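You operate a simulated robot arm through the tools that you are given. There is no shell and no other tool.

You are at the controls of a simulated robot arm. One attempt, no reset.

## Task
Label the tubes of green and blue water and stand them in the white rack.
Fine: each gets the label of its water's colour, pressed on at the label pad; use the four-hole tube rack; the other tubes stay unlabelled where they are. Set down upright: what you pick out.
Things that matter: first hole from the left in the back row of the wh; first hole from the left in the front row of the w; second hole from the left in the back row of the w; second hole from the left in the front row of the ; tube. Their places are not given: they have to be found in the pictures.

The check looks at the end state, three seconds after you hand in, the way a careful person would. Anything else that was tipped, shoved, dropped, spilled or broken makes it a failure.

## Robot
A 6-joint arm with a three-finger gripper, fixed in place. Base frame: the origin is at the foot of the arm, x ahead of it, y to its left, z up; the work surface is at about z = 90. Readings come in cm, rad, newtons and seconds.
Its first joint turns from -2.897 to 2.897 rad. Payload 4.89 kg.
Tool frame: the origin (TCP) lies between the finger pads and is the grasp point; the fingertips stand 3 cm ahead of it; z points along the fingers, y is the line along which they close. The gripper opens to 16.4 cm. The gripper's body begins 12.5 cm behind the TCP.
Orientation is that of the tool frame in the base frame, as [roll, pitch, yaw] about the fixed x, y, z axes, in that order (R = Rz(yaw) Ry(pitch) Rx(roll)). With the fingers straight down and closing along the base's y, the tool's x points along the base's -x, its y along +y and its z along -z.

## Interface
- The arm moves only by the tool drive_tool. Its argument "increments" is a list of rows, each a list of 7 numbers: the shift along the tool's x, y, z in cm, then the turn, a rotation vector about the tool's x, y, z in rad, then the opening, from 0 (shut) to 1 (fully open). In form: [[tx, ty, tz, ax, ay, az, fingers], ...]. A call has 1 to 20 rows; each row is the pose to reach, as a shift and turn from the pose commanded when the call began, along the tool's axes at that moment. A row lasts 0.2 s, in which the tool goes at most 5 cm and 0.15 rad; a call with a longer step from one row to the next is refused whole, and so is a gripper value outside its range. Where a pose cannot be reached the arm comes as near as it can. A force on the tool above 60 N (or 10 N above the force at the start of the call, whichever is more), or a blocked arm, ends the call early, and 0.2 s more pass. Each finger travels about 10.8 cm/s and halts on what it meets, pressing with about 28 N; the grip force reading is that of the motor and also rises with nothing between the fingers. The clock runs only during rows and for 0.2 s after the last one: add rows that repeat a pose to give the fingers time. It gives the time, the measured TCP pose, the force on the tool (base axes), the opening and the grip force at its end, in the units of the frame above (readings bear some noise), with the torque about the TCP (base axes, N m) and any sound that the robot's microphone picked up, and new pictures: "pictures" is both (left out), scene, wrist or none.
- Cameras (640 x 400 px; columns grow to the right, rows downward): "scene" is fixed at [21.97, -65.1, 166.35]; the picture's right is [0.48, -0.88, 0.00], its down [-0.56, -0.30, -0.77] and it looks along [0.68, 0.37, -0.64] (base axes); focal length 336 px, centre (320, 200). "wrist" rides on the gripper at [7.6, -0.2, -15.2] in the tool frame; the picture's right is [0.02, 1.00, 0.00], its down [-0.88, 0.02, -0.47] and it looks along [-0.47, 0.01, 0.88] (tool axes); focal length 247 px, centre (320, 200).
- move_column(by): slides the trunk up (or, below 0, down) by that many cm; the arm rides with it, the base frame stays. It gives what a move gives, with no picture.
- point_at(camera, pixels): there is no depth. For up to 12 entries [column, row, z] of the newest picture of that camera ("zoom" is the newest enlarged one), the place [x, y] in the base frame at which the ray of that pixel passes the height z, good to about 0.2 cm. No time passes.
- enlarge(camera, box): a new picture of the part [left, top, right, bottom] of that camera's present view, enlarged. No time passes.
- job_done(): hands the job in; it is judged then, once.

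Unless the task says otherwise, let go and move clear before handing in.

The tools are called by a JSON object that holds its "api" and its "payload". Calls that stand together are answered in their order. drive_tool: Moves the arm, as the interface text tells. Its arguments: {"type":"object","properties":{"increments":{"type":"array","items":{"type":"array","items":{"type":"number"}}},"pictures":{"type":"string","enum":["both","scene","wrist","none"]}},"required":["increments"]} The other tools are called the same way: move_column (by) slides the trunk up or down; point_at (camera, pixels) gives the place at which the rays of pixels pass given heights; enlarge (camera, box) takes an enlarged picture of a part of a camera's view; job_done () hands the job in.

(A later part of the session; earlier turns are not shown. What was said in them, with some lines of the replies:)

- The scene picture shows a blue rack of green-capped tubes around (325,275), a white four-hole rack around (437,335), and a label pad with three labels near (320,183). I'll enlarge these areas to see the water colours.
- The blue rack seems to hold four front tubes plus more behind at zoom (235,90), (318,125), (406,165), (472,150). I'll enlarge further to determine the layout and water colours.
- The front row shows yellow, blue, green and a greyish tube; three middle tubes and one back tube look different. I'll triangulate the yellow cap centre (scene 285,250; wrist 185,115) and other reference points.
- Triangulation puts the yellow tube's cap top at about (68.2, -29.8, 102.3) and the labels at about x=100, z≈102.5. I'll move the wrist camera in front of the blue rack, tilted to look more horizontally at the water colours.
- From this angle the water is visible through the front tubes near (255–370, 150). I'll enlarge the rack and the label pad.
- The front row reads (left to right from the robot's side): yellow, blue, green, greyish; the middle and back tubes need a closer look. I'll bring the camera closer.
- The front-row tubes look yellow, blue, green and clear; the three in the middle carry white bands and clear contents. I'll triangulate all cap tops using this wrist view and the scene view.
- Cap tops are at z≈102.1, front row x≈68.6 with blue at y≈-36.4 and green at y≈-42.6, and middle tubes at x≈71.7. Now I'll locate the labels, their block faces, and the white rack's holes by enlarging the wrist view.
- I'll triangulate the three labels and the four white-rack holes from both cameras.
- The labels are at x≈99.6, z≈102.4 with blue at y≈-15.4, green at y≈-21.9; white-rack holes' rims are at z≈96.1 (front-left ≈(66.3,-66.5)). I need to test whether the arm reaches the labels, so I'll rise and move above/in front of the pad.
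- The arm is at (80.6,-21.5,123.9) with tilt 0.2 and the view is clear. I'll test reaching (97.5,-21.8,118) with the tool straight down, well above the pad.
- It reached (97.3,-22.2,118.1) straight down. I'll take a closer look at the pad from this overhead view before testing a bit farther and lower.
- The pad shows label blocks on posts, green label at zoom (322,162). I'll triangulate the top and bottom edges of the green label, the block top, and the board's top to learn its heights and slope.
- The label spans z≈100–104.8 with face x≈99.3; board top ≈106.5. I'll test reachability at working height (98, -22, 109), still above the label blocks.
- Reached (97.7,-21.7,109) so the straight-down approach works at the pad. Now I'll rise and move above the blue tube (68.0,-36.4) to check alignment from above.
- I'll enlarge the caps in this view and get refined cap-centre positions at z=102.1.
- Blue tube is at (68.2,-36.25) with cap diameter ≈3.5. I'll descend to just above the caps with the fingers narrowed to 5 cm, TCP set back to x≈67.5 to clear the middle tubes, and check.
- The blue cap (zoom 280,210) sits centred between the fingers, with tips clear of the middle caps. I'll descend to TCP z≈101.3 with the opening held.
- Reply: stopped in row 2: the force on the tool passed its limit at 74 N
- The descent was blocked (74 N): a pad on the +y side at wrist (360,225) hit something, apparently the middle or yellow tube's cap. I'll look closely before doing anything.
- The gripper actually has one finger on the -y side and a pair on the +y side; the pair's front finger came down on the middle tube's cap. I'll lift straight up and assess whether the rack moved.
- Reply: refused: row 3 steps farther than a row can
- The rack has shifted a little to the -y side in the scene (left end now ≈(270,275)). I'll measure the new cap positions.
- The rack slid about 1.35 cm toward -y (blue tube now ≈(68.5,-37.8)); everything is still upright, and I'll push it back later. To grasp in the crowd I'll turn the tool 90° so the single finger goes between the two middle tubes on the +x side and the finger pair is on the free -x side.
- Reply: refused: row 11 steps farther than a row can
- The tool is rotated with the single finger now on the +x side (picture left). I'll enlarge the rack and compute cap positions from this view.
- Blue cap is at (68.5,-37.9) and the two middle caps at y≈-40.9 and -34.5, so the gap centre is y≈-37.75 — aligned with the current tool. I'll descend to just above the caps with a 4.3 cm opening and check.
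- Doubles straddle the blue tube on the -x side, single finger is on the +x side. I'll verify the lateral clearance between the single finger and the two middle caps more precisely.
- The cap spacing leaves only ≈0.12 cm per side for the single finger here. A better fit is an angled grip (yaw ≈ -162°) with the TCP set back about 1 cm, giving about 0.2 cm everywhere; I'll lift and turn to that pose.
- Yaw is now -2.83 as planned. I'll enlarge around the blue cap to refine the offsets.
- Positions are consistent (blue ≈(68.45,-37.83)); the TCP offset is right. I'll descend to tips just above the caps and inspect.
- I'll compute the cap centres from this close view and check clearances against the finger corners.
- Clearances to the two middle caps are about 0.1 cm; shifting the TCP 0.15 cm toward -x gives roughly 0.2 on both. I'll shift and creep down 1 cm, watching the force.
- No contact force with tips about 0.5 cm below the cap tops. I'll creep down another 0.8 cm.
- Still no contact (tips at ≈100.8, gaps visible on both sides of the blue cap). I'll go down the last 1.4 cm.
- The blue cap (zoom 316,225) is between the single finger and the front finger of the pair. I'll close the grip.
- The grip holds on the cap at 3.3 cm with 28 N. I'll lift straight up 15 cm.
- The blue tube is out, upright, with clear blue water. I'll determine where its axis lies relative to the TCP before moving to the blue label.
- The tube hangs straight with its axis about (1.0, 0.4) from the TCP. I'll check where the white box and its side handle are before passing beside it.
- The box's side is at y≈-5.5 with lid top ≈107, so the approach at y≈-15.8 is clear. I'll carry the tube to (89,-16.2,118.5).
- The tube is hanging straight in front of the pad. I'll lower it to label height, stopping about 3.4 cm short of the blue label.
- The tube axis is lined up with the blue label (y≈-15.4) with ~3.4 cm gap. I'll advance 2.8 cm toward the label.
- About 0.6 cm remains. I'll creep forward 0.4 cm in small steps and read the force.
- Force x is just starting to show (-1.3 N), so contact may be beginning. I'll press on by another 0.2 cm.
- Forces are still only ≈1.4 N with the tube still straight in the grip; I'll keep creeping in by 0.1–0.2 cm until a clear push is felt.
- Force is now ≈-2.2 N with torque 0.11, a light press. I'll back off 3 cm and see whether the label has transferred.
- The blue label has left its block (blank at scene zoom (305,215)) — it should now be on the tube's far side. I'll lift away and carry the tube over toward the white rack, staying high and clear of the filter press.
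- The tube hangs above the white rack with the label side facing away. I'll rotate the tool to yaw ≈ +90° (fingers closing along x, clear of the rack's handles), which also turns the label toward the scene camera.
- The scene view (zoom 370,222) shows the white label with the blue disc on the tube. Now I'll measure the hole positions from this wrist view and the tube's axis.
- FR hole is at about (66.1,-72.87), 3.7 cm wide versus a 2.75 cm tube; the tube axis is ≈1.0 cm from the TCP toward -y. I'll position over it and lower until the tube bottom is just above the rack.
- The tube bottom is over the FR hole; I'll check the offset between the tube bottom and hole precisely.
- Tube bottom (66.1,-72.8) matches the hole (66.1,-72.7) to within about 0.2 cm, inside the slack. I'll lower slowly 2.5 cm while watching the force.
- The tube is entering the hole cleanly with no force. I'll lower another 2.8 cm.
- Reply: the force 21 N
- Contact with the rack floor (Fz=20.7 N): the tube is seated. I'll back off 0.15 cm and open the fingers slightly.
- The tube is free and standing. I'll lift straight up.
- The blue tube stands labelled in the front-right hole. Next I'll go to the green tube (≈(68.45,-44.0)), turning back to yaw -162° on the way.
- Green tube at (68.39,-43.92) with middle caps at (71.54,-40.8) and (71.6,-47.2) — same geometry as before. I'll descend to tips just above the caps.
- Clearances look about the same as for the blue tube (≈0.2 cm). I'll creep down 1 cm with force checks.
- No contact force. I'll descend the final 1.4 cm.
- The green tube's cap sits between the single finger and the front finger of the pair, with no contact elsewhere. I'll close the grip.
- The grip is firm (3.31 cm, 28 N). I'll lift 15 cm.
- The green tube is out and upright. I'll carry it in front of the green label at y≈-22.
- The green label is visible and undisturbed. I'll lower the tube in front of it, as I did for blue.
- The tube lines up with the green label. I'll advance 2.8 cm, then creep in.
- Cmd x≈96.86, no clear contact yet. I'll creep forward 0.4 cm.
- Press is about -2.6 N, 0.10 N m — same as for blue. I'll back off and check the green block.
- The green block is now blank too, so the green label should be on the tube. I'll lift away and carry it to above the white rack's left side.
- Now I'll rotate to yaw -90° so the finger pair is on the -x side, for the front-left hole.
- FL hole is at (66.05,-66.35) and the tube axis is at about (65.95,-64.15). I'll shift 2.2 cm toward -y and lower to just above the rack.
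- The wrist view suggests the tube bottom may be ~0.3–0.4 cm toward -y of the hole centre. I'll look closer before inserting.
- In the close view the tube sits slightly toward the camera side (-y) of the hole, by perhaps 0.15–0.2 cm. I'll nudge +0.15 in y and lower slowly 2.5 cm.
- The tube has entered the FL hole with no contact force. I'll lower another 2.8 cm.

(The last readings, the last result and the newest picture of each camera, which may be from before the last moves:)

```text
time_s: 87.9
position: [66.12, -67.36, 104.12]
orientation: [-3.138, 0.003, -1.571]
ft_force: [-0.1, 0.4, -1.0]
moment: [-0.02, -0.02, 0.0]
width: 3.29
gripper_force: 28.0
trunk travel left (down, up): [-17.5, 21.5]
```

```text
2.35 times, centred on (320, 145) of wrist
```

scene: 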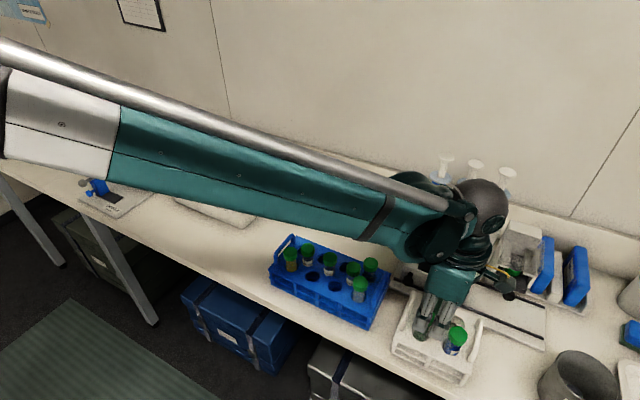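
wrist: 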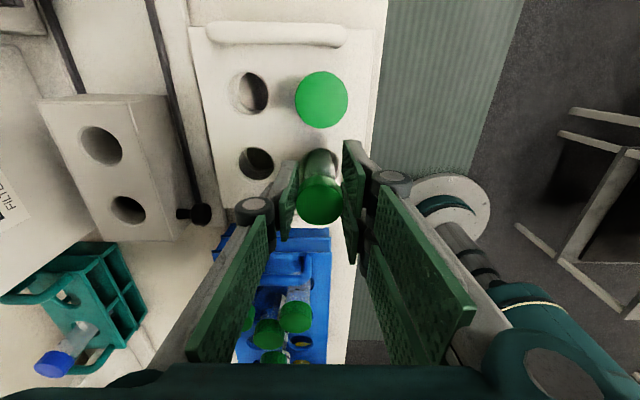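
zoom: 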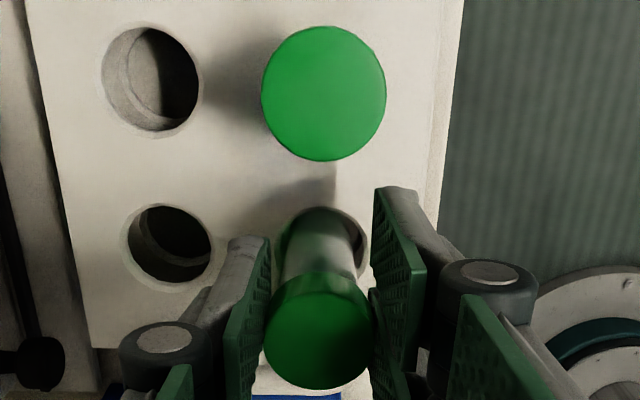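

{"api": "drive_tool", "payload": {"increments": [[0, 0, 0.4, 0, 0, 0, 0], [0, 0, 0.8, 0, 0, 0, 0], [0, 0, 1.2, 0, 0, 0, 0], [0, 0, 1.4, 0, 0, 0, 0], [0, 0, 1.5, 0, 0, 0, 0]], "pictures": "none"}}

```text
time_s: 89.1
position: [66.02, -67.26, 102.6]
orientation: [-3.14, 0.002, -1.573]
ft_force: [0.1, 1.0, -1.1]
moment: [0.0, 0.01, 0.0]
width: 3.25
gripper_force: 29.0
trunk travel left (down, up): [-17.5, 21.5]
```

{"api": "drive_tool", "payload": {"increments": [[0, 0, 0.1, 0, 0, 0, 0], [0, 0, 0.15, 0, 0, 0, 0], [0, 0, 0.15, 0, 0, 0, 0]], "pictures": "none"}}

```text
time_s: 89.9
position: [65.99, -67.21, 102.46]
orientation: [-3.138, 0.003, -1.573]
ft_force: [-0.1, -2.6, 7.3]
moment: [-0.11, 0.07, -0.01]
width: 3.28
gripper_force: 28.2
trunk travel left (down, up): [-17.5, 21.5]
```

Seated (Fz≈7 N). I'll open the fingers gently.

{"api": "drive_tool", "payload": {"increments": [[0, 0, -0.05, 0, 0, 0, 0], [0, 0, -0.05, 0, 0, 0, 0.1], [0, 0, -0.05, 0, 0, 0, 0.2], [0, 0, -0.05, 0, 0, 0, 0.26], [0, 0, -0.05, 0, 0, 0, 0.29], [0, 0, -0.05, 0, 0, 0, 0.29]]}}

{"api": "enlarge", "payload": {"camera": "wrist", "box": [260, 60, 380, 230]}}

{"api": "enlarge", "payload": {"camera": "scene", "box": [395, 285, 475, 365]}}

```text
time_s: 91.3
position: [66.12, -67.36, 102.45]
orientation: [-3.137, 0.004, -1.572]
ft_force: [-0.6, 0.1, 0.4]
moment: [0.01, -0.03, 0.02]
width: 4.78
gripper_force: 0.0
trunk travel left (down, up): [-17.5, 21.5]
```

scene: 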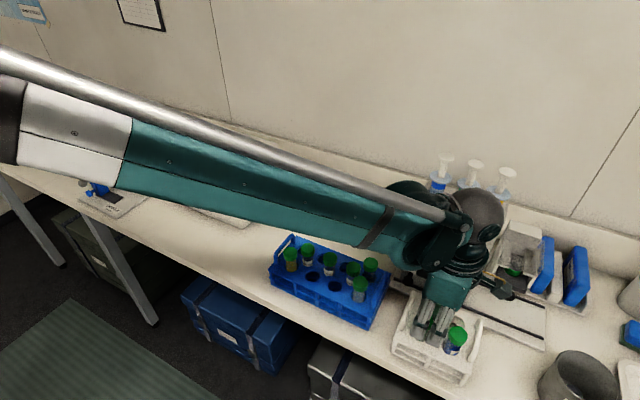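
wrist: 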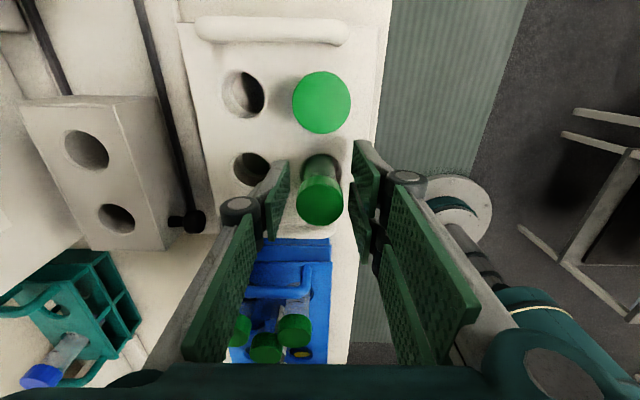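

```text
2.35 times, centred on (320, 145) of wrist
```

zoom: 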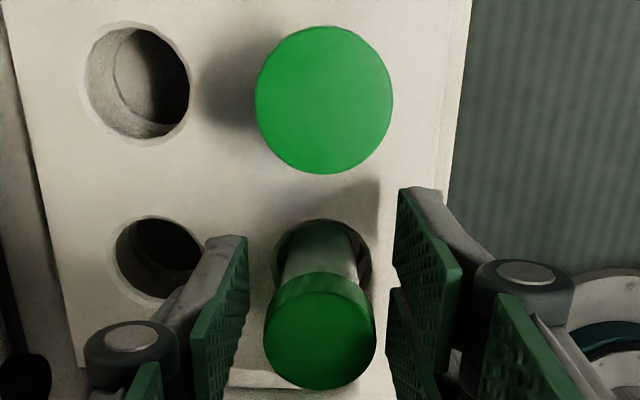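

```text
5.00 times, centred on (435, 325) of scene
```

zoom: 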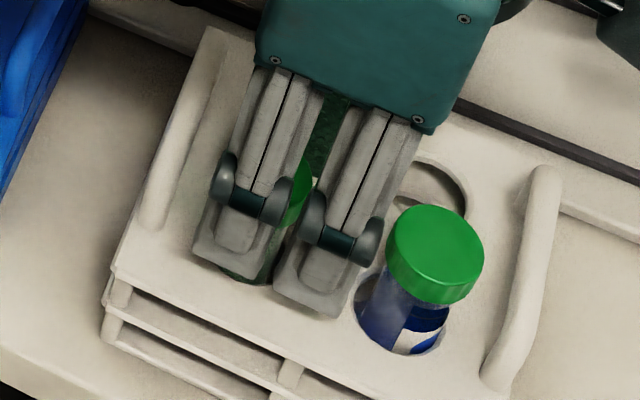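

The green tube is released and standing. I'll lift straight up.

{"api": "drive_tool", "payload": {"increments": [[0, 0, -1, 0, 0, 0, 0.29], [0, 0, -2.5, 0, 0, 0, 0.29], [0, 0, -5, 0, 0, 0, 0.29], [0, 0, -9, 0, 0, 0, 0.29], [0, 0, -13, 0, 0, 0, 0.29], [0, 0, -17, 0, 0, 0, 0.29], [0, 0, -17, 0, 0, 0, 0.29]]}}

{"api": "enlarge", "payload": {"camera": "scene", "box": [380, 270, 490, 380]}}

{"api": "enlarge", "payload": {"camera": "wrist", "box": [240, 60, 370, 190]}}

```text
time_s: 92.9
position: [66.1, -67.4, 119.52]
orientation: [-3.138, 0.004, -1.574]
ft_force: [-0.4, -0.6, 0.4]
moment: [-0.09, -0.08, 0.0]
width: 4.76
gripper_force: 0.0
trunk travel left (down, up): [-17.5, 21.5]
```

scene: 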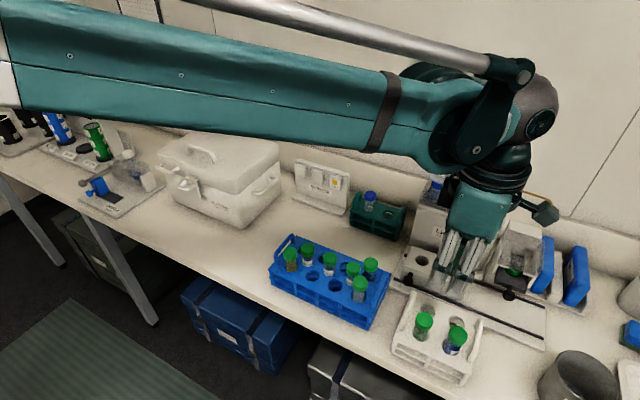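
wrist: 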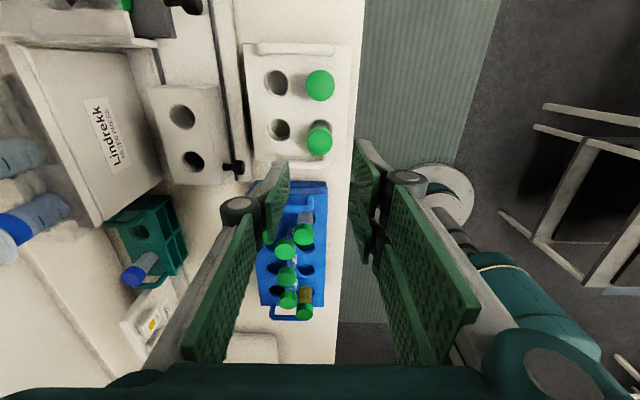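

```text
3.64 times, centred on (435, 325) of scene
```

zoom: 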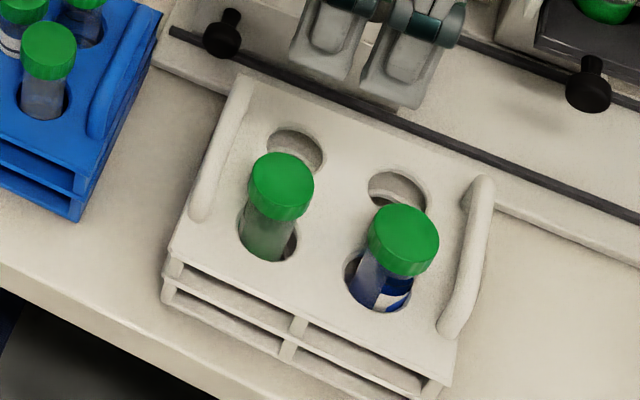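

```text
3.08 times, centred on (305, 125) of wrist
```

zoom: 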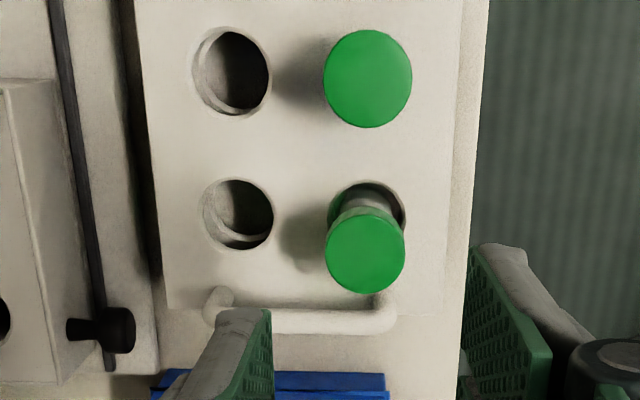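

Both tubes stand in the front row of the white rack. Next I'll check the green label from the left side (its label faces roughly +y), also viewing the blue rack's right end for the push-back.

{"api": "drive_tool", "payload": {"increments": [[-1.4, 0.9, 0.4, 0, 0, 0.143, 0.29], [-2.8, 1.8, 0.8, 0, 0, 0.286, 0.25], [-4.2, 2.7, 1.2, 0, 0, 0.429, 0.2], [-5.6, 3.6, 1.6, 0, 0, 0.572, 0.15], [-7.0, 4.5, 2.0, 0, 0, 0.715, 0.1], [-8.4, 5.4, 2.5, 0, 0, 0.858, 0.1], [-9.8, 6.3, 2.9, 0, 0, 1.001, 0.1], [-11.2, 7.2, 3.3, 0, 0, 1.144, 0.1], [-12.6, 8.1, 3.7, 0, 0, 1.287, 0.1], [-14.0, 9.0, 4.1, 0, 0, 1.43, 0.1], [-15.4, 10.0, 4.5, 0, 0, 1.5708, 0.1], [-15.4, 10.0, 4.5, 0, 0, 1.5708, 0.1]]}}

{"api": "enlarge", "payload": {"camera": "wrist", "box": [60, 40, 240, 180]}}

{"api": "enlarge", "payload": {"camera": "wrist", "box": [220, 60, 440, 220]}}

```text
time_s: 95.5
position: [56.11, -52.01, 115.03]
orientation: [3.138, 0.004, 3.138]
ft_force: [-0.1, -0.6, 1.3]
moment: [-0.05, -0.03, -0.01]
width: 1.62
gripper_force: 0.1
trunk travel left (down, up): [-17.5, 21.5]
```

scene: 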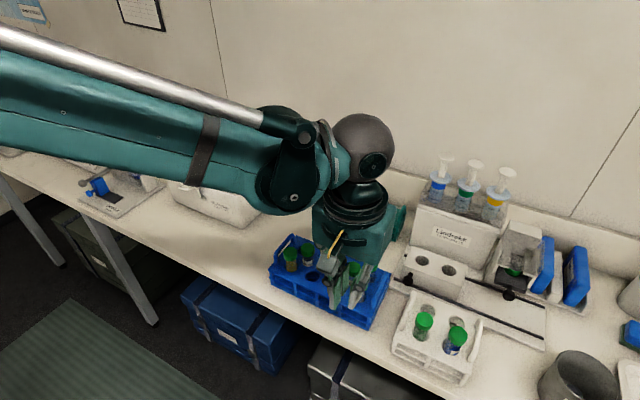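
wrist: 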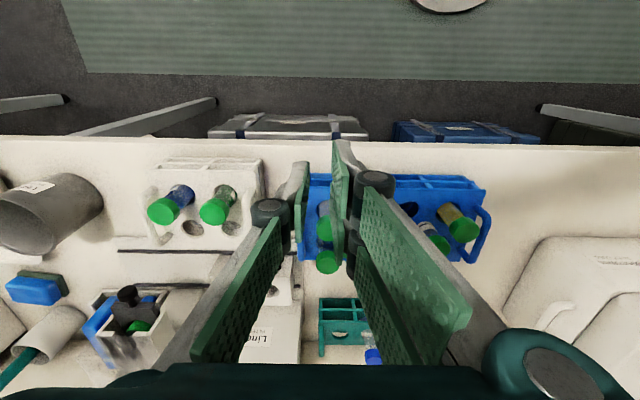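

```text
2.86 times, centred on (150, 110) of wrist
```

zoom: 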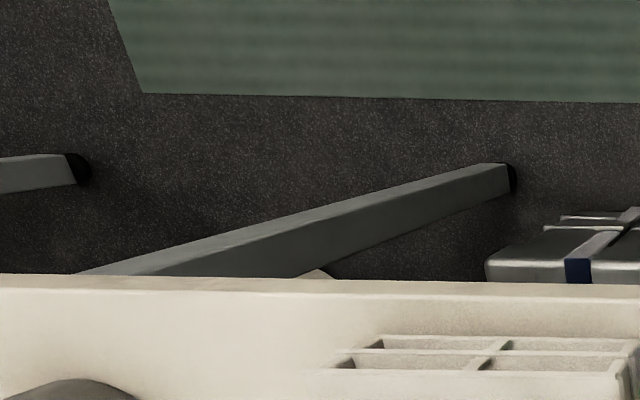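

```text
2.50 times, centred on (330, 140) of wrist
```

zoom: 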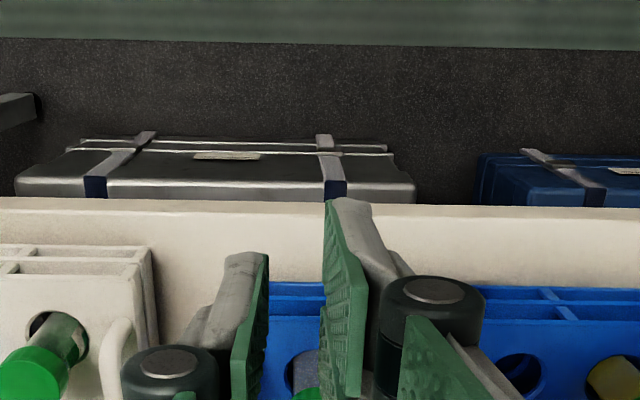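

{"api": "enlarge", "payload": {"camera": "wrist", "box": [140, 150, 270, 240]}}

{"api": "enlarge", "payload": {"camera": "wrist", "box": [280, 160, 500, 290]}}

{"api": "enlarge", "payload": {"camera": "scene", "box": [400, 290, 480, 370]}}

```text
4.44 times, centred on (205, 195) of wrist
```

zoom: 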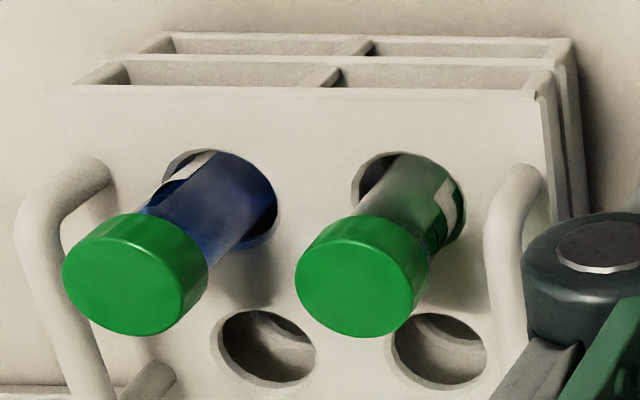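

```text
2.91 times, centred on (390, 225) of wrist
```

zoom: 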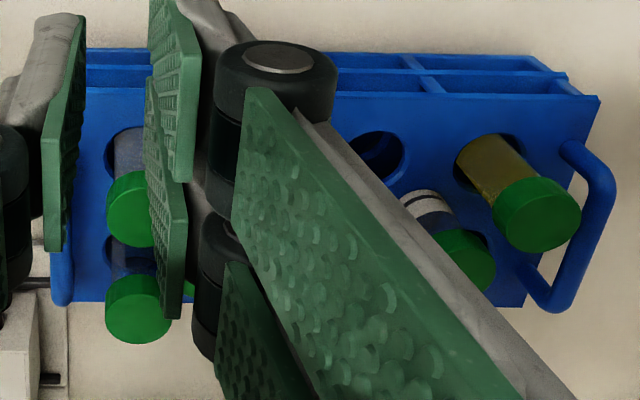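

```text
5.00 times, centred on (440, 330) of scene
```

zoom: 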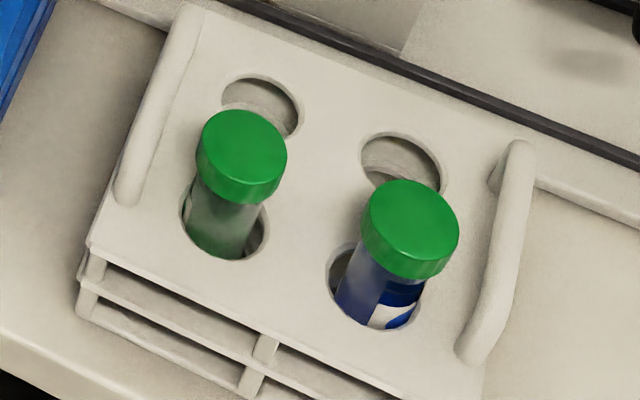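

The green tube shows its label's edge (white strip with green at zoom (447,205)). Now I'll look at the blue rack's right (-y) end so I can slide it back the ~1.4 cm it was displaced.

{"api": "drive_tool", "payload": {"increments": [[-1, 3, -1, 0, 0, 0, 0.1], [-2, 6, -2, 0, 0, 0, 0.1], [-2, 8, -3, 0, 0, 0, 0.1], [-2, 8, -3, 0, 0, 0, 0.1]]}}

{"api": "enlarge", "payload": {"camera": "wrist", "box": [170, 120, 320, 270]}}

{"api": "enlarge", "payload": {"camera": "scene", "box": [340, 240, 440, 340]}}

```text
time_s: 96.5
position: [58.04, -43.99, 118.14]
orientation: [3.138, 0.005, 3.139]
ft_force: [-0.3, 1.6, -0.1]
moment: [-0.06, 0.0, -0.01]
width: 1.65
gripper_force: 0.1
trunk travel left (down, up): [-17.5, 21.5]
```

scene: 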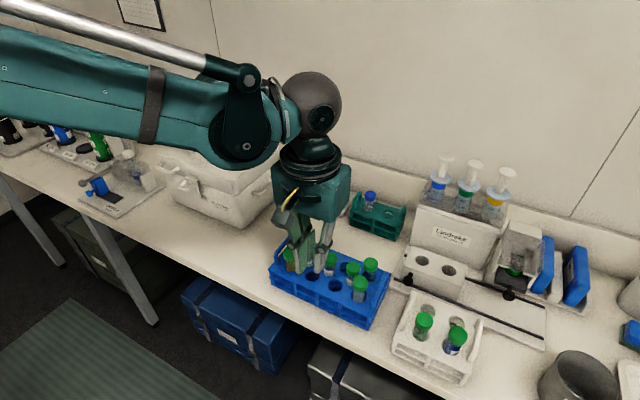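
wrist: 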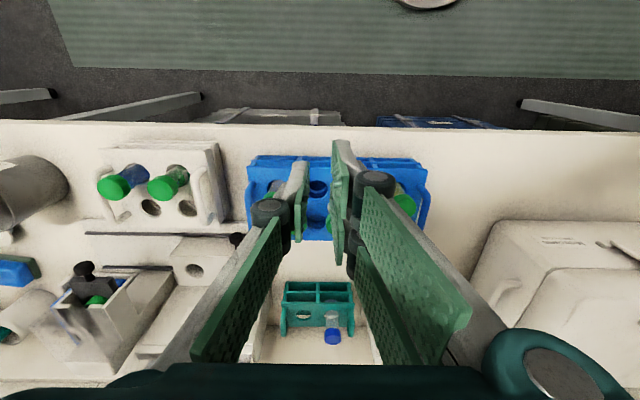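

```text
2.67 times, centred on (245, 195) of wrist
```

zoom: 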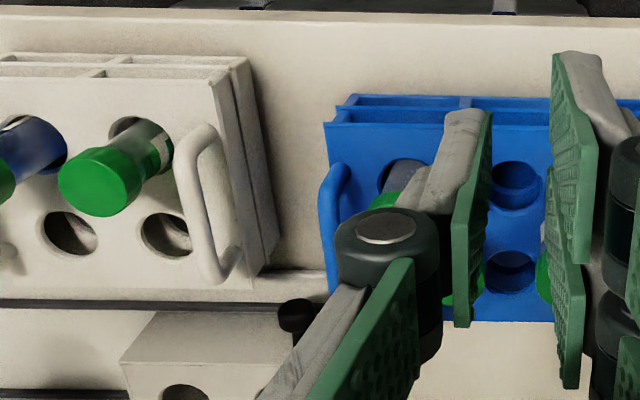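

```text
4.00 times, centred on (390, 290) of scene
```

zoom: 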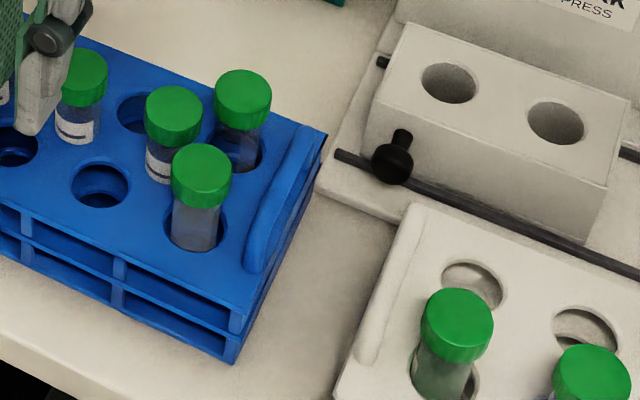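

{"api": "point_at", "payload": {"camera": "scene", "pixels": [[370, 319.5, 95.8], [391.2, 272.5, 95.8], [382, 288, 100], [374, 301, 100], [386.5, 274.5, 100], [388, 293, 95.8], [399, 300, 91.5]]}}

{"api": "point_at", "payload": {"camera": "wrist", "pixels": [[247, 167.5, 95.8], [247.5, 236, 95.8], [250, 184, 100], [249, 205, 100], [250, 228, 100], [227, 190, 96]]}}

```text
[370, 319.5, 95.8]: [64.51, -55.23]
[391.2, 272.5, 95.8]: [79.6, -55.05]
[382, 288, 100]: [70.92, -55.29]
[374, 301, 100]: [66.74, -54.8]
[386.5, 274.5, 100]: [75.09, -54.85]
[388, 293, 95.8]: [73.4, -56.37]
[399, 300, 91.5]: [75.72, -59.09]
```

```text
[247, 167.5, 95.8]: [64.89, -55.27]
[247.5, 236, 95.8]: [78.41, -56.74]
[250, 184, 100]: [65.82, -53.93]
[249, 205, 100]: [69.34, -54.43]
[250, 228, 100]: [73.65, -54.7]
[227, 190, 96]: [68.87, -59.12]
```

The blue rack's end handle bar is at y≈-54.7, z≈99 (x 66–75.5). I'll close the fingers, go outside the handle at (71,-58.5), and then use it to slide the rack back toward +y.

{"api": "drive_tool", "payload": {"increments": [[-2.6, -2.9, 0, 0, 0, 0, 0.05], [-5.2, -5.8, 0, 0, 0, 0, 0.0], [-7.8, -8.7, 0, 0, 0, 0, 0.0], [-10.4, -11.6, 0, 0, 0, 0, 0.0], [-13, -14.5, 0, 0, 0, 0, 0.0], [-13, -14.5, 4, 0, 0, 0, 0.0], [-13, -14.5, 8, 0, 0, 0, 0.0], [-13, -14.5, 11, 0, 0, 0, 0.0], [-13, -14.5, 11, 0, 0, 0, 0.0]]}}

{"api": "enlarge", "payload": {"camera": "wrist", "box": [220, 80, 420, 240]}}

{"api": "enlarge", "payload": {"camera": "scene", "box": [330, 210, 450, 330]}}

```text
time_s: 98.5
position: [70.95, -58.47, 106.82]
orientation: [3.138, 0.002, 3.138]
ft_force: [0.6, 0.3, -1.2]
moment: [0.02, 0.1, -0.01]
width: 0.02
gripper_force: 28.4
trunk travel left (down, up): [-17.5, 21.5]
```

scene: 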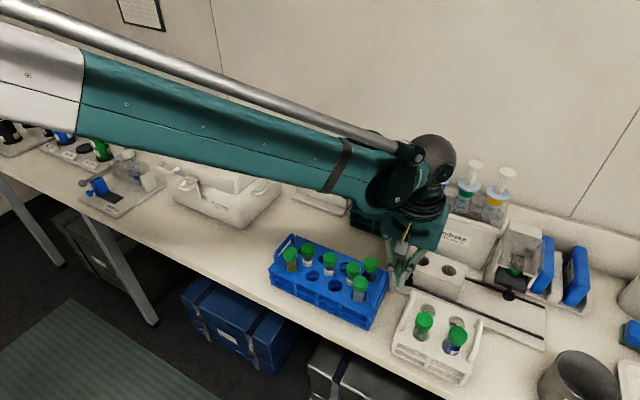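
wrist: 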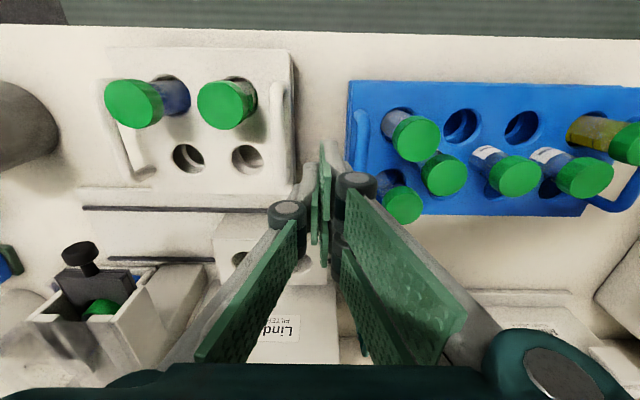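

```text
2.50 times, centred on (320, 160) of wrist
```

zoom: 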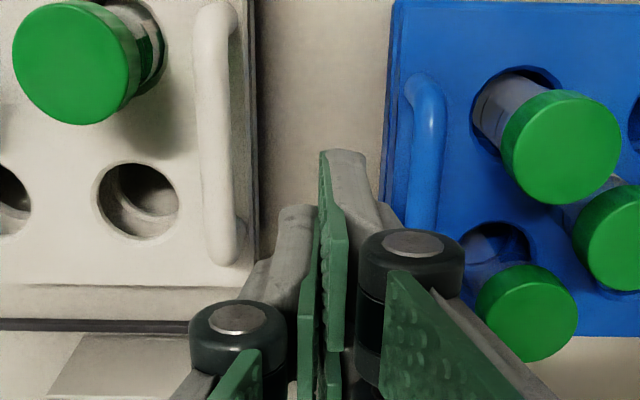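

```text
3.33 times, centred on (390, 270) of scene
```

zoom: 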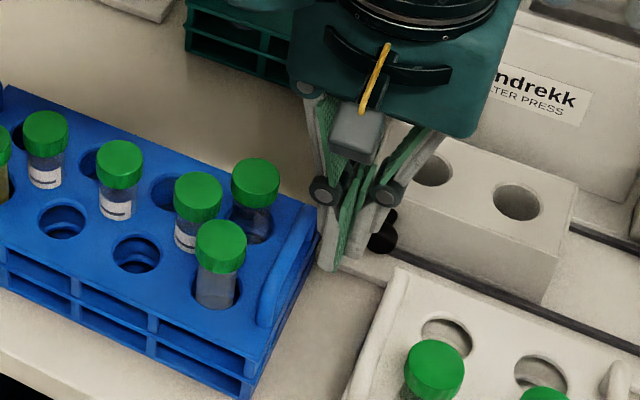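

The closed fingers are between the two racks, outside the blue rack's handle (zoom 425,140). I'll lower to tip height ≈97.5, still away from the handle.

{"api": "drive_tool", "payload": {"increments": [[0, 0, 2, 0, 0, 0, 0.0], [0, 0, 4, 0, 0, 0, 0.0], [0, 0, 5.5, 0, 0, 0, 0.0], [0, 0, 6.3, 0, 0, 0, 0.0], [0, 0, 6.3, 0, 0, 0, 0.0]]}}

{"api": "enlarge", "payload": {"camera": "wrist", "box": [220, 80, 420, 240]}}

{"api": "enlarge", "payload": {"camera": "scene", "box": [350, 230, 440, 320]}}

```text
time_s: 99.7
position: [71.22, -58.28, 100.69]
orientation: [3.139, 0.0, 3.14]
ft_force: [-0.6, 0.7, -0.7]
moment: [0.01, -0.01, 0.02]
width: 0.0
gripper_force: 27.8
trunk travel left (down, up): [-17.5, 21.5]
```

scene: 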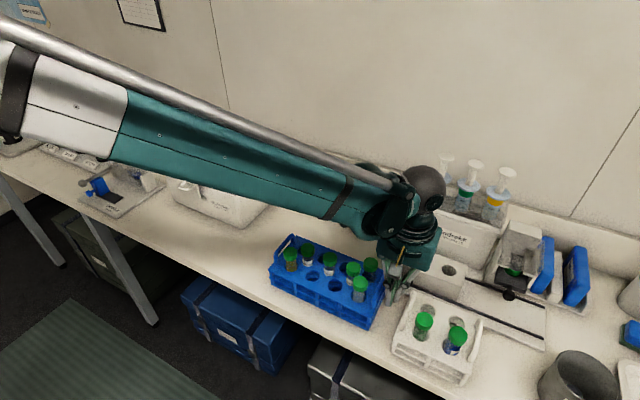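
wrist: 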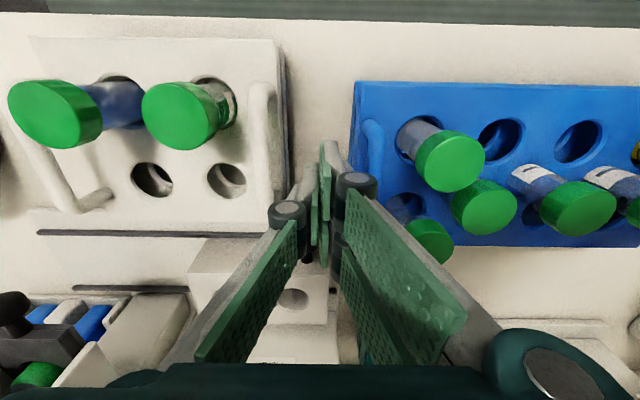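

```text
2.50 times, centred on (320, 160) of wrist
```

zoom: 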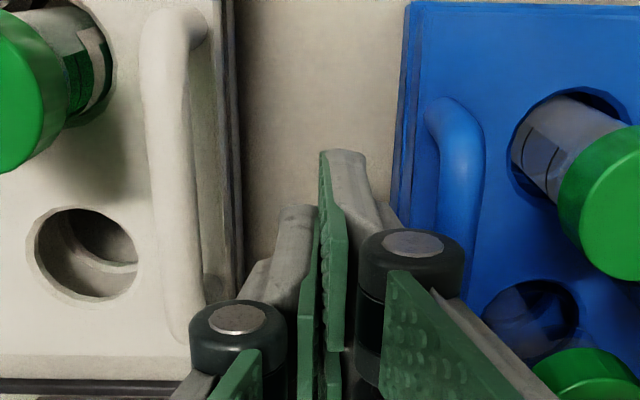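

```text
4.44 times, centred on (395, 275) of scene
```

zoom: 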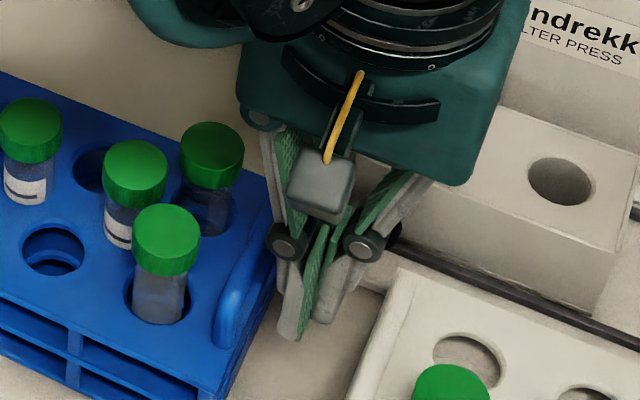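

Clear on both sides. I'll move toward +y until the finger backs touch the handle/end, in small steps.

{"api": "drive_tool", "payload": {"increments": [[0, 0.5, 0, 0, 0, 0, 0.0], [0, 1.0, 0, 0, 0, 0, 0.0], [0, 1.3, 0, 0, 0, 0, 0.0], [0, 1.5, 0, 0, 0, 0, 0.0], [0, 1.5, 0, 0, 0, 0, 0.0]]}}

{"api": "enlarge", "payload": {"camera": "wrist", "box": [260, 80, 420, 220]}}

```text
time_s: 100.9
position: [71.19, -56.94, 100.63]
orientation: [3.141, 0.004, 3.14]
ft_force: [0.0, -0.1, -0.3]
moment: [0.0, 0.01, 0.0]
width: 0.0
gripper_force: 28.2
trunk travel left (down, up): [-17.5, 21.5]
```

scene: 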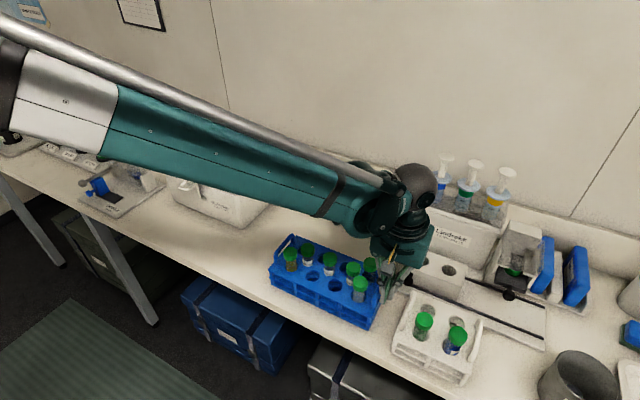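
wrist: 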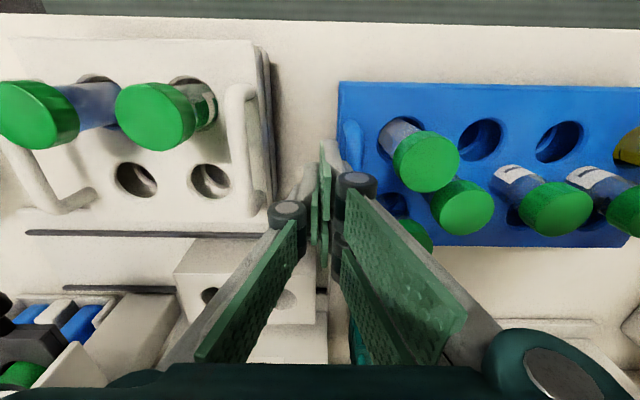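

```text
2.86 times, centred on (340, 150) of wrist
```

zoom: 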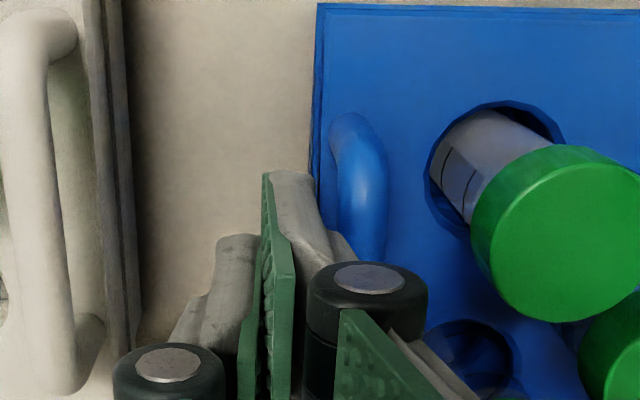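

No contact yet at y≈-56.9. I'll continue in 0.15 cm steps.

{"api": "drive_tool", "payload": {"increments": [[0, 0.15, 0, 0, 0, 0, 0.0], [0, 0.3, 0, 0, 0, 0, 0.0], [0, 0.45, 0, 0, 0, 0, 0.0], [0, 0.45, 0, 0, 0, 0, 0.0]], "pictures": "none"}}

```text
time_s: 101.9
position: [71.04, -56.45, 100.75]
orientation: [3.138, 0.004, -3.142]
ft_force: [-0.7, -0.5, 0.4]
moment: [0.0, -0.01, -0.02]
width: 0.0
gripper_force: 27.6
trunk travel left (down, up): [-17.5, 21.5]
```

{"api": "drive_tool", "payload": {"increments": [[0, 0.15, 0, 0, 0, 0, 0.0], [0, 0.3, 0, 0, 0, 0, 0.0], [0, 0.3, 0, 0, 0, 0, 0.0]], "pictures": "none"}}

```text
time_s: 102.7
position: [71.11, -56.1, 100.67]
orientation: [3.139, 0.003, 3.141]
ft_force: [-0.5, -2.0, 1.1]
moment: [0.03, 0.03, 0.03]
width: 0.02
gripper_force: 27.7
trunk travel left (down, up): [-17.5, 21.5]
```

{"api": "drive_tool", "payload": {"increments": [[0, 0.1, 0, 0, 0, 0, 0.0], [0, 0.2, 0, 0, 0, 0, 0.0], [0, 0.2, 0, 0, 0, 0, 0.0]], "pictures": "both"}}

{"api": "enlarge", "payload": {"camera": "wrist", "box": [260, 80, 420, 220]}}

{"api": "enlarge", "payload": {"camera": "scene", "box": [255, 225, 395, 330]}}

```text
time_s: 103.5
position: [71.11, -55.89, 100.64]
orientation: [3.137, 0.004, 3.139]
ft_force: [0.2, -0.7, 1.3]
moment: [0.01, 0.03, -0.01]
width: 0.0
gripper_force: 28.0
trunk travel left (down, up): [-17.5, 21.5]
```

scene: 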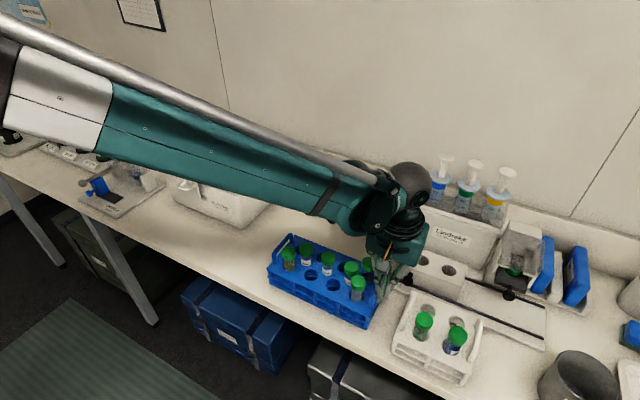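
wrist: 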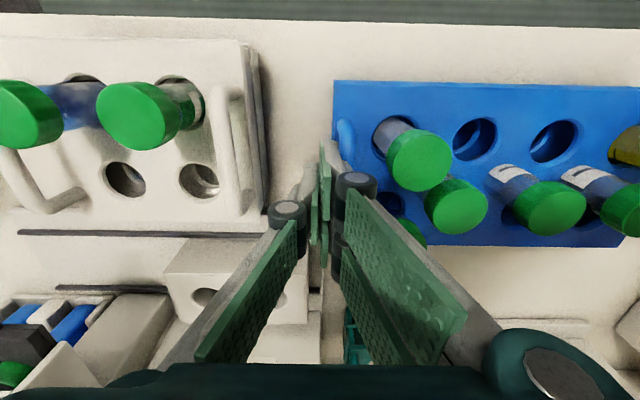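

```text
2.86 times, centred on (340, 150) of wrist
```

zoom: 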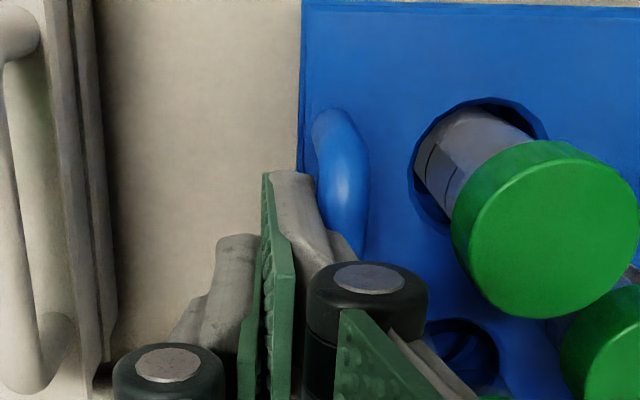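

```text
3.81 times, centred on (325, 278) of scene
```

zoom: 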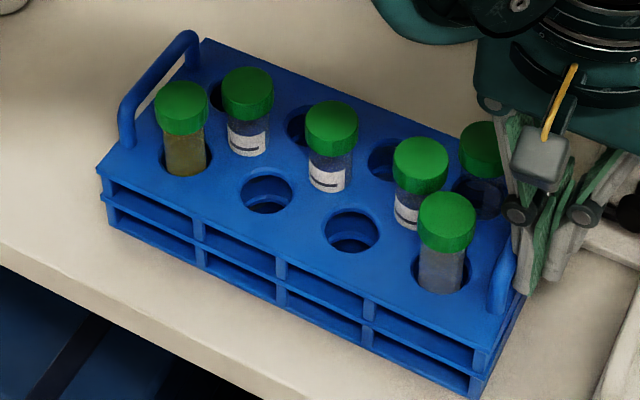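

The rack is already sliding (caps moved ~7 px back in the zoom of the needed ~20) with only ~1–2 N. I'll push another 0.5 cm and compare with the original picture.

{"api": "drive_tool", "payload": {"increments": [[0, 0.1, 0, 0, 0, 0, 0.0], [0, 0.2, 0, 0, 0, 0, 0.0], [0, 0.3, 0, 0, 0, 0, 0.0], [0, 0.4, 0, 0, 0, 0, 0.0], [0, 0.5, 0, 0, 0, 0, 0.0], [0, 0.5, 0, 0, 0, 0, 0.0]], "pictures": "scene"}}

{"api": "enlarge", "payload": {"camera": "scene", "box": [255, 225, 395, 330]}}

```text
time_s: 104.9
position: [71.08, -55.49, 100.74]
orientation: [3.138, 0.003, 3.139]
ft_force: [0.2, -2.2, 1.3]
moment: [0.01, 0.01, -0.02]
width: 0.01
gripper_force: 28.1
trunk travel left (down, up): [-17.5, 21.5]
```

scene: 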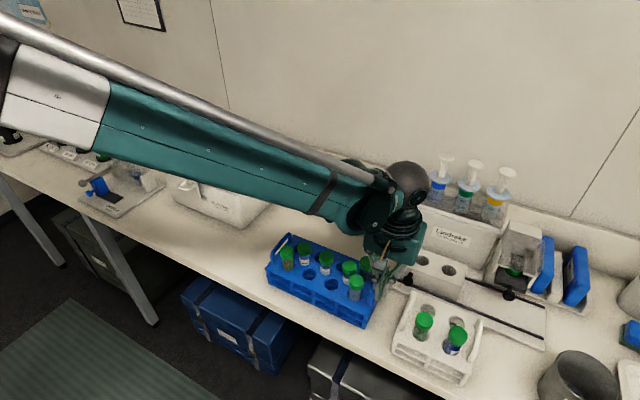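

```text
3.81 times, centred on (325, 278) of scene
```

zoom: 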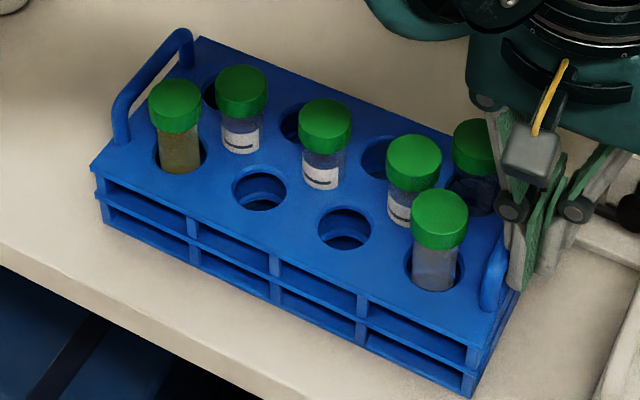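

The rack needs roughly 7 more zoom pixels (≈0.45 cm). I'll push a further 0.45 cm.

{"api": "drive_tool", "payload": {"increments": [[0, 0.1, 0, 0, 0, 0, 0.0], [0, 0.2, 0, 0, 0, 0, 0.0], [0, 0.3, 0, 0, 0, 0, 0.0], [0, 0.4, 0, 0, 0, 0, 0.0], [0, 0.45, 0, 0, 0, 0, 0.0], [0, 0.45, 0, 0, 0, 0, 0.0]], "pictures": "scene"}}

{"api": "enlarge", "payload": {"camera": "scene", "box": [255, 225, 395, 330]}}

```text
time_s: 106.3
position: [71.1, -54.96, 100.56]
orientation: [3.139, 0.004, 3.14]
ft_force: [0.7, -1.4, -0.6]
moment: [-0.02, 0.03, 0.01]
width: 0.0
gripper_force: 28.2
trunk travel left (down, up): [-17.5, 21.5]
```

scene: 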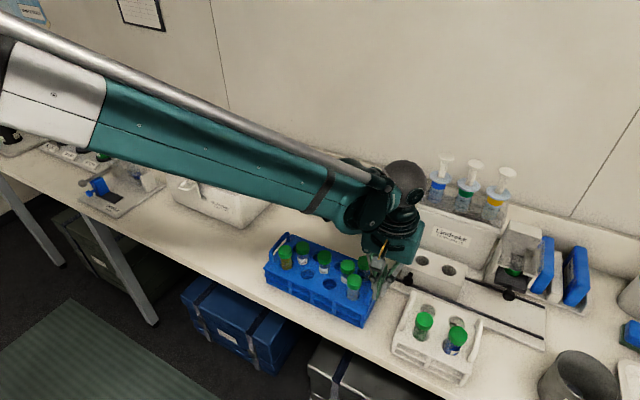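

```text
3.81 times, centred on (325, 278) of scene
```

zoom: 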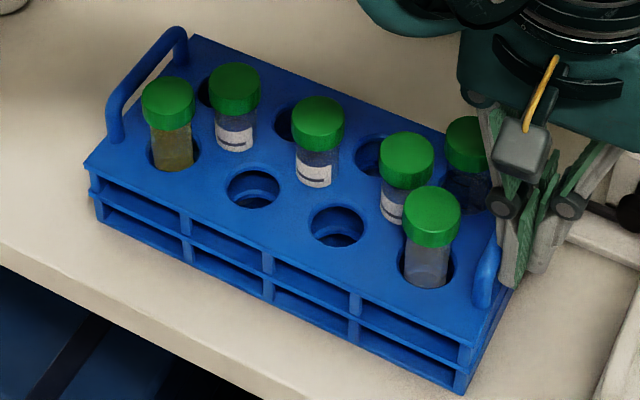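

The rack matches the original picture again (yellow cap (168,103), last front cap (432,215)). I'll back off toward -y and lift clear.

{"api": "drive_tool", "payload": {"increments": [[0, -0.4, 0, 0, 0, 0, 0.0], [0, -1.0, 0, 0, 0, 0, 0.0], [0, -2.0, 0, 0, 0, 0, 0.0], [0, -2.6, 0, 0, 0, 0, 0.0], [0, -2.8, -2, 0, 0, 0, 0.0], [0, -2.8, -6, 0, 0, 0, 0.0], [0, -2.8, -10, 0, 0, 0, 0.0], [0, -2.8, -14.5, 0, 0, 0, 0.0], [0, -2.8, -19, 0, 0, 0, 0.0], [3, -1, -21, 0, 0, 0, 0.0], [6, 2, -22, 0, 0, 0, 0.0], [9, 5, -22, 0, 0, 0, 0.0], [12, 8, -22, 0, 0, 0, 0.0], [15, 11, -22, 0, 0, 0, 0.0], [18, 14, -22, 0, 0, 0, 0.0], [18, 14, -22, 0, 0, 0, 0.0]]}}

{"api": "enlarge", "payload": {"camera": "scene", "box": [255, 225, 395, 330]}}

{"api": "enlarge", "payload": {"camera": "scene", "box": [380, 230, 560, 390]}}

{"api": "enlarge", "payload": {"camera": "scene", "box": [280, 150, 420, 240]}}

```text
time_s: 109.7
position: [52.85, -40.85, 123.0]
orientation: [3.138, 0.002, 3.14]
ft_force: [-1.2, 0.8, 1.1]
moment: [-0.16, -0.12, 0.03]
width: 0.0
gripper_force: 27.7
trunk travel left (down, up): [-17.5, 21.5]
```

scene: 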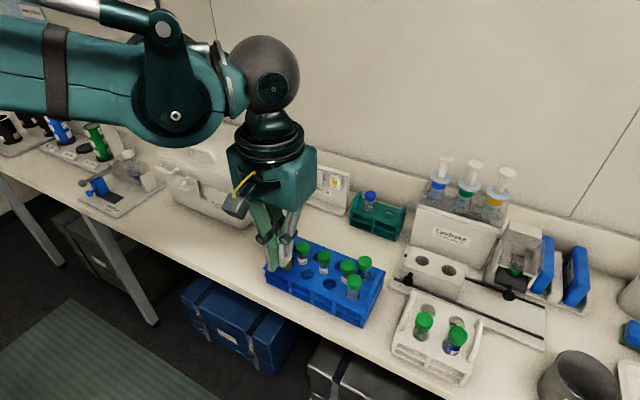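
wrist: 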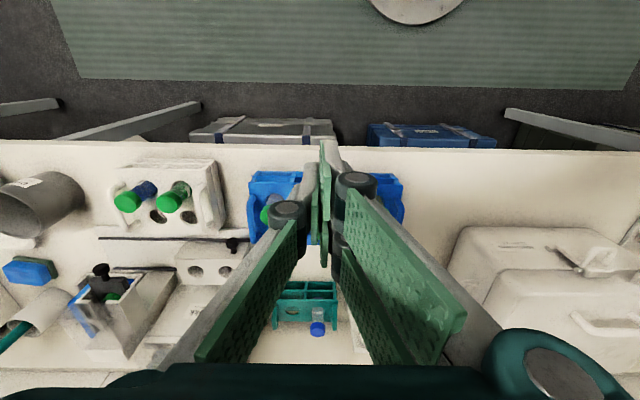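

```text
3.81 times, centred on (325, 278) of scene
```

zoom: 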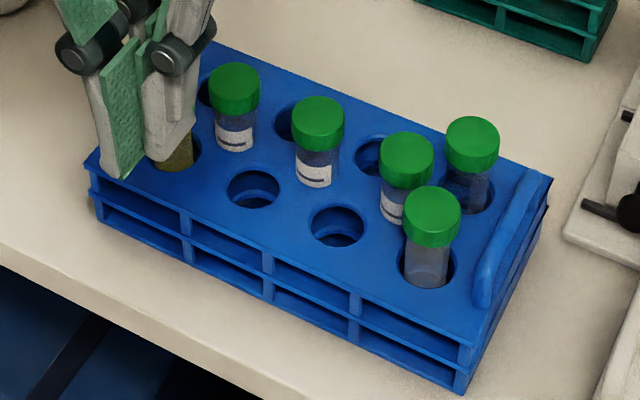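

```text
2.50 times, centred on (470, 310) of scene
```

zoom: 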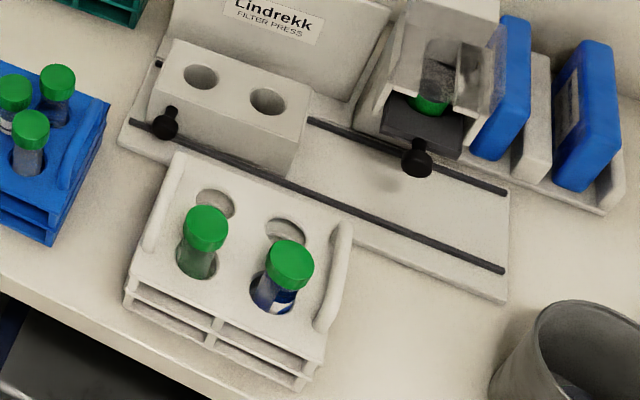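

```text
4.44 times, centred on (350, 195) of scene
```

zoom: 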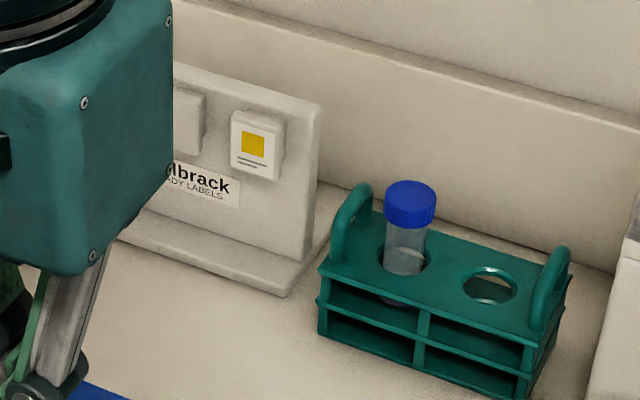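

The latest scene picture shows both tubes standing in the front row of the white rack. The blue rack matches its original picture, and the label pad, teal rack and filter press are undisturbed. The arm is clear and holding nothing, so I'm handing in.

{"api": "job_done", "payload": {}}

```text
The job is handed in.
```

I labelled the green and blue tubes and stood them upright in the front row of the white rack: green in the first hole from the left, blue in the second. The job is handed in; I don't have a result yet.

- **Labels:** The blue disc label shows clearly on the blue tube. For green, I could only see the label's edge on the tube, but its block on the label pad is now empty.
- **Collision:** On my first approach, a finger came down on another tube's cap and shoved the blue rack about 1.4 cm. Nothing tipped or spilled. I slid the rack back afterwards, and it lines up with the first picture to within about a millimetre.
- **Other tubes:** The remaining tubes are unlabelled by me, upright and back at their starting spots. The label pad, the teal rack and the other equipment look unmoved in the pictures.
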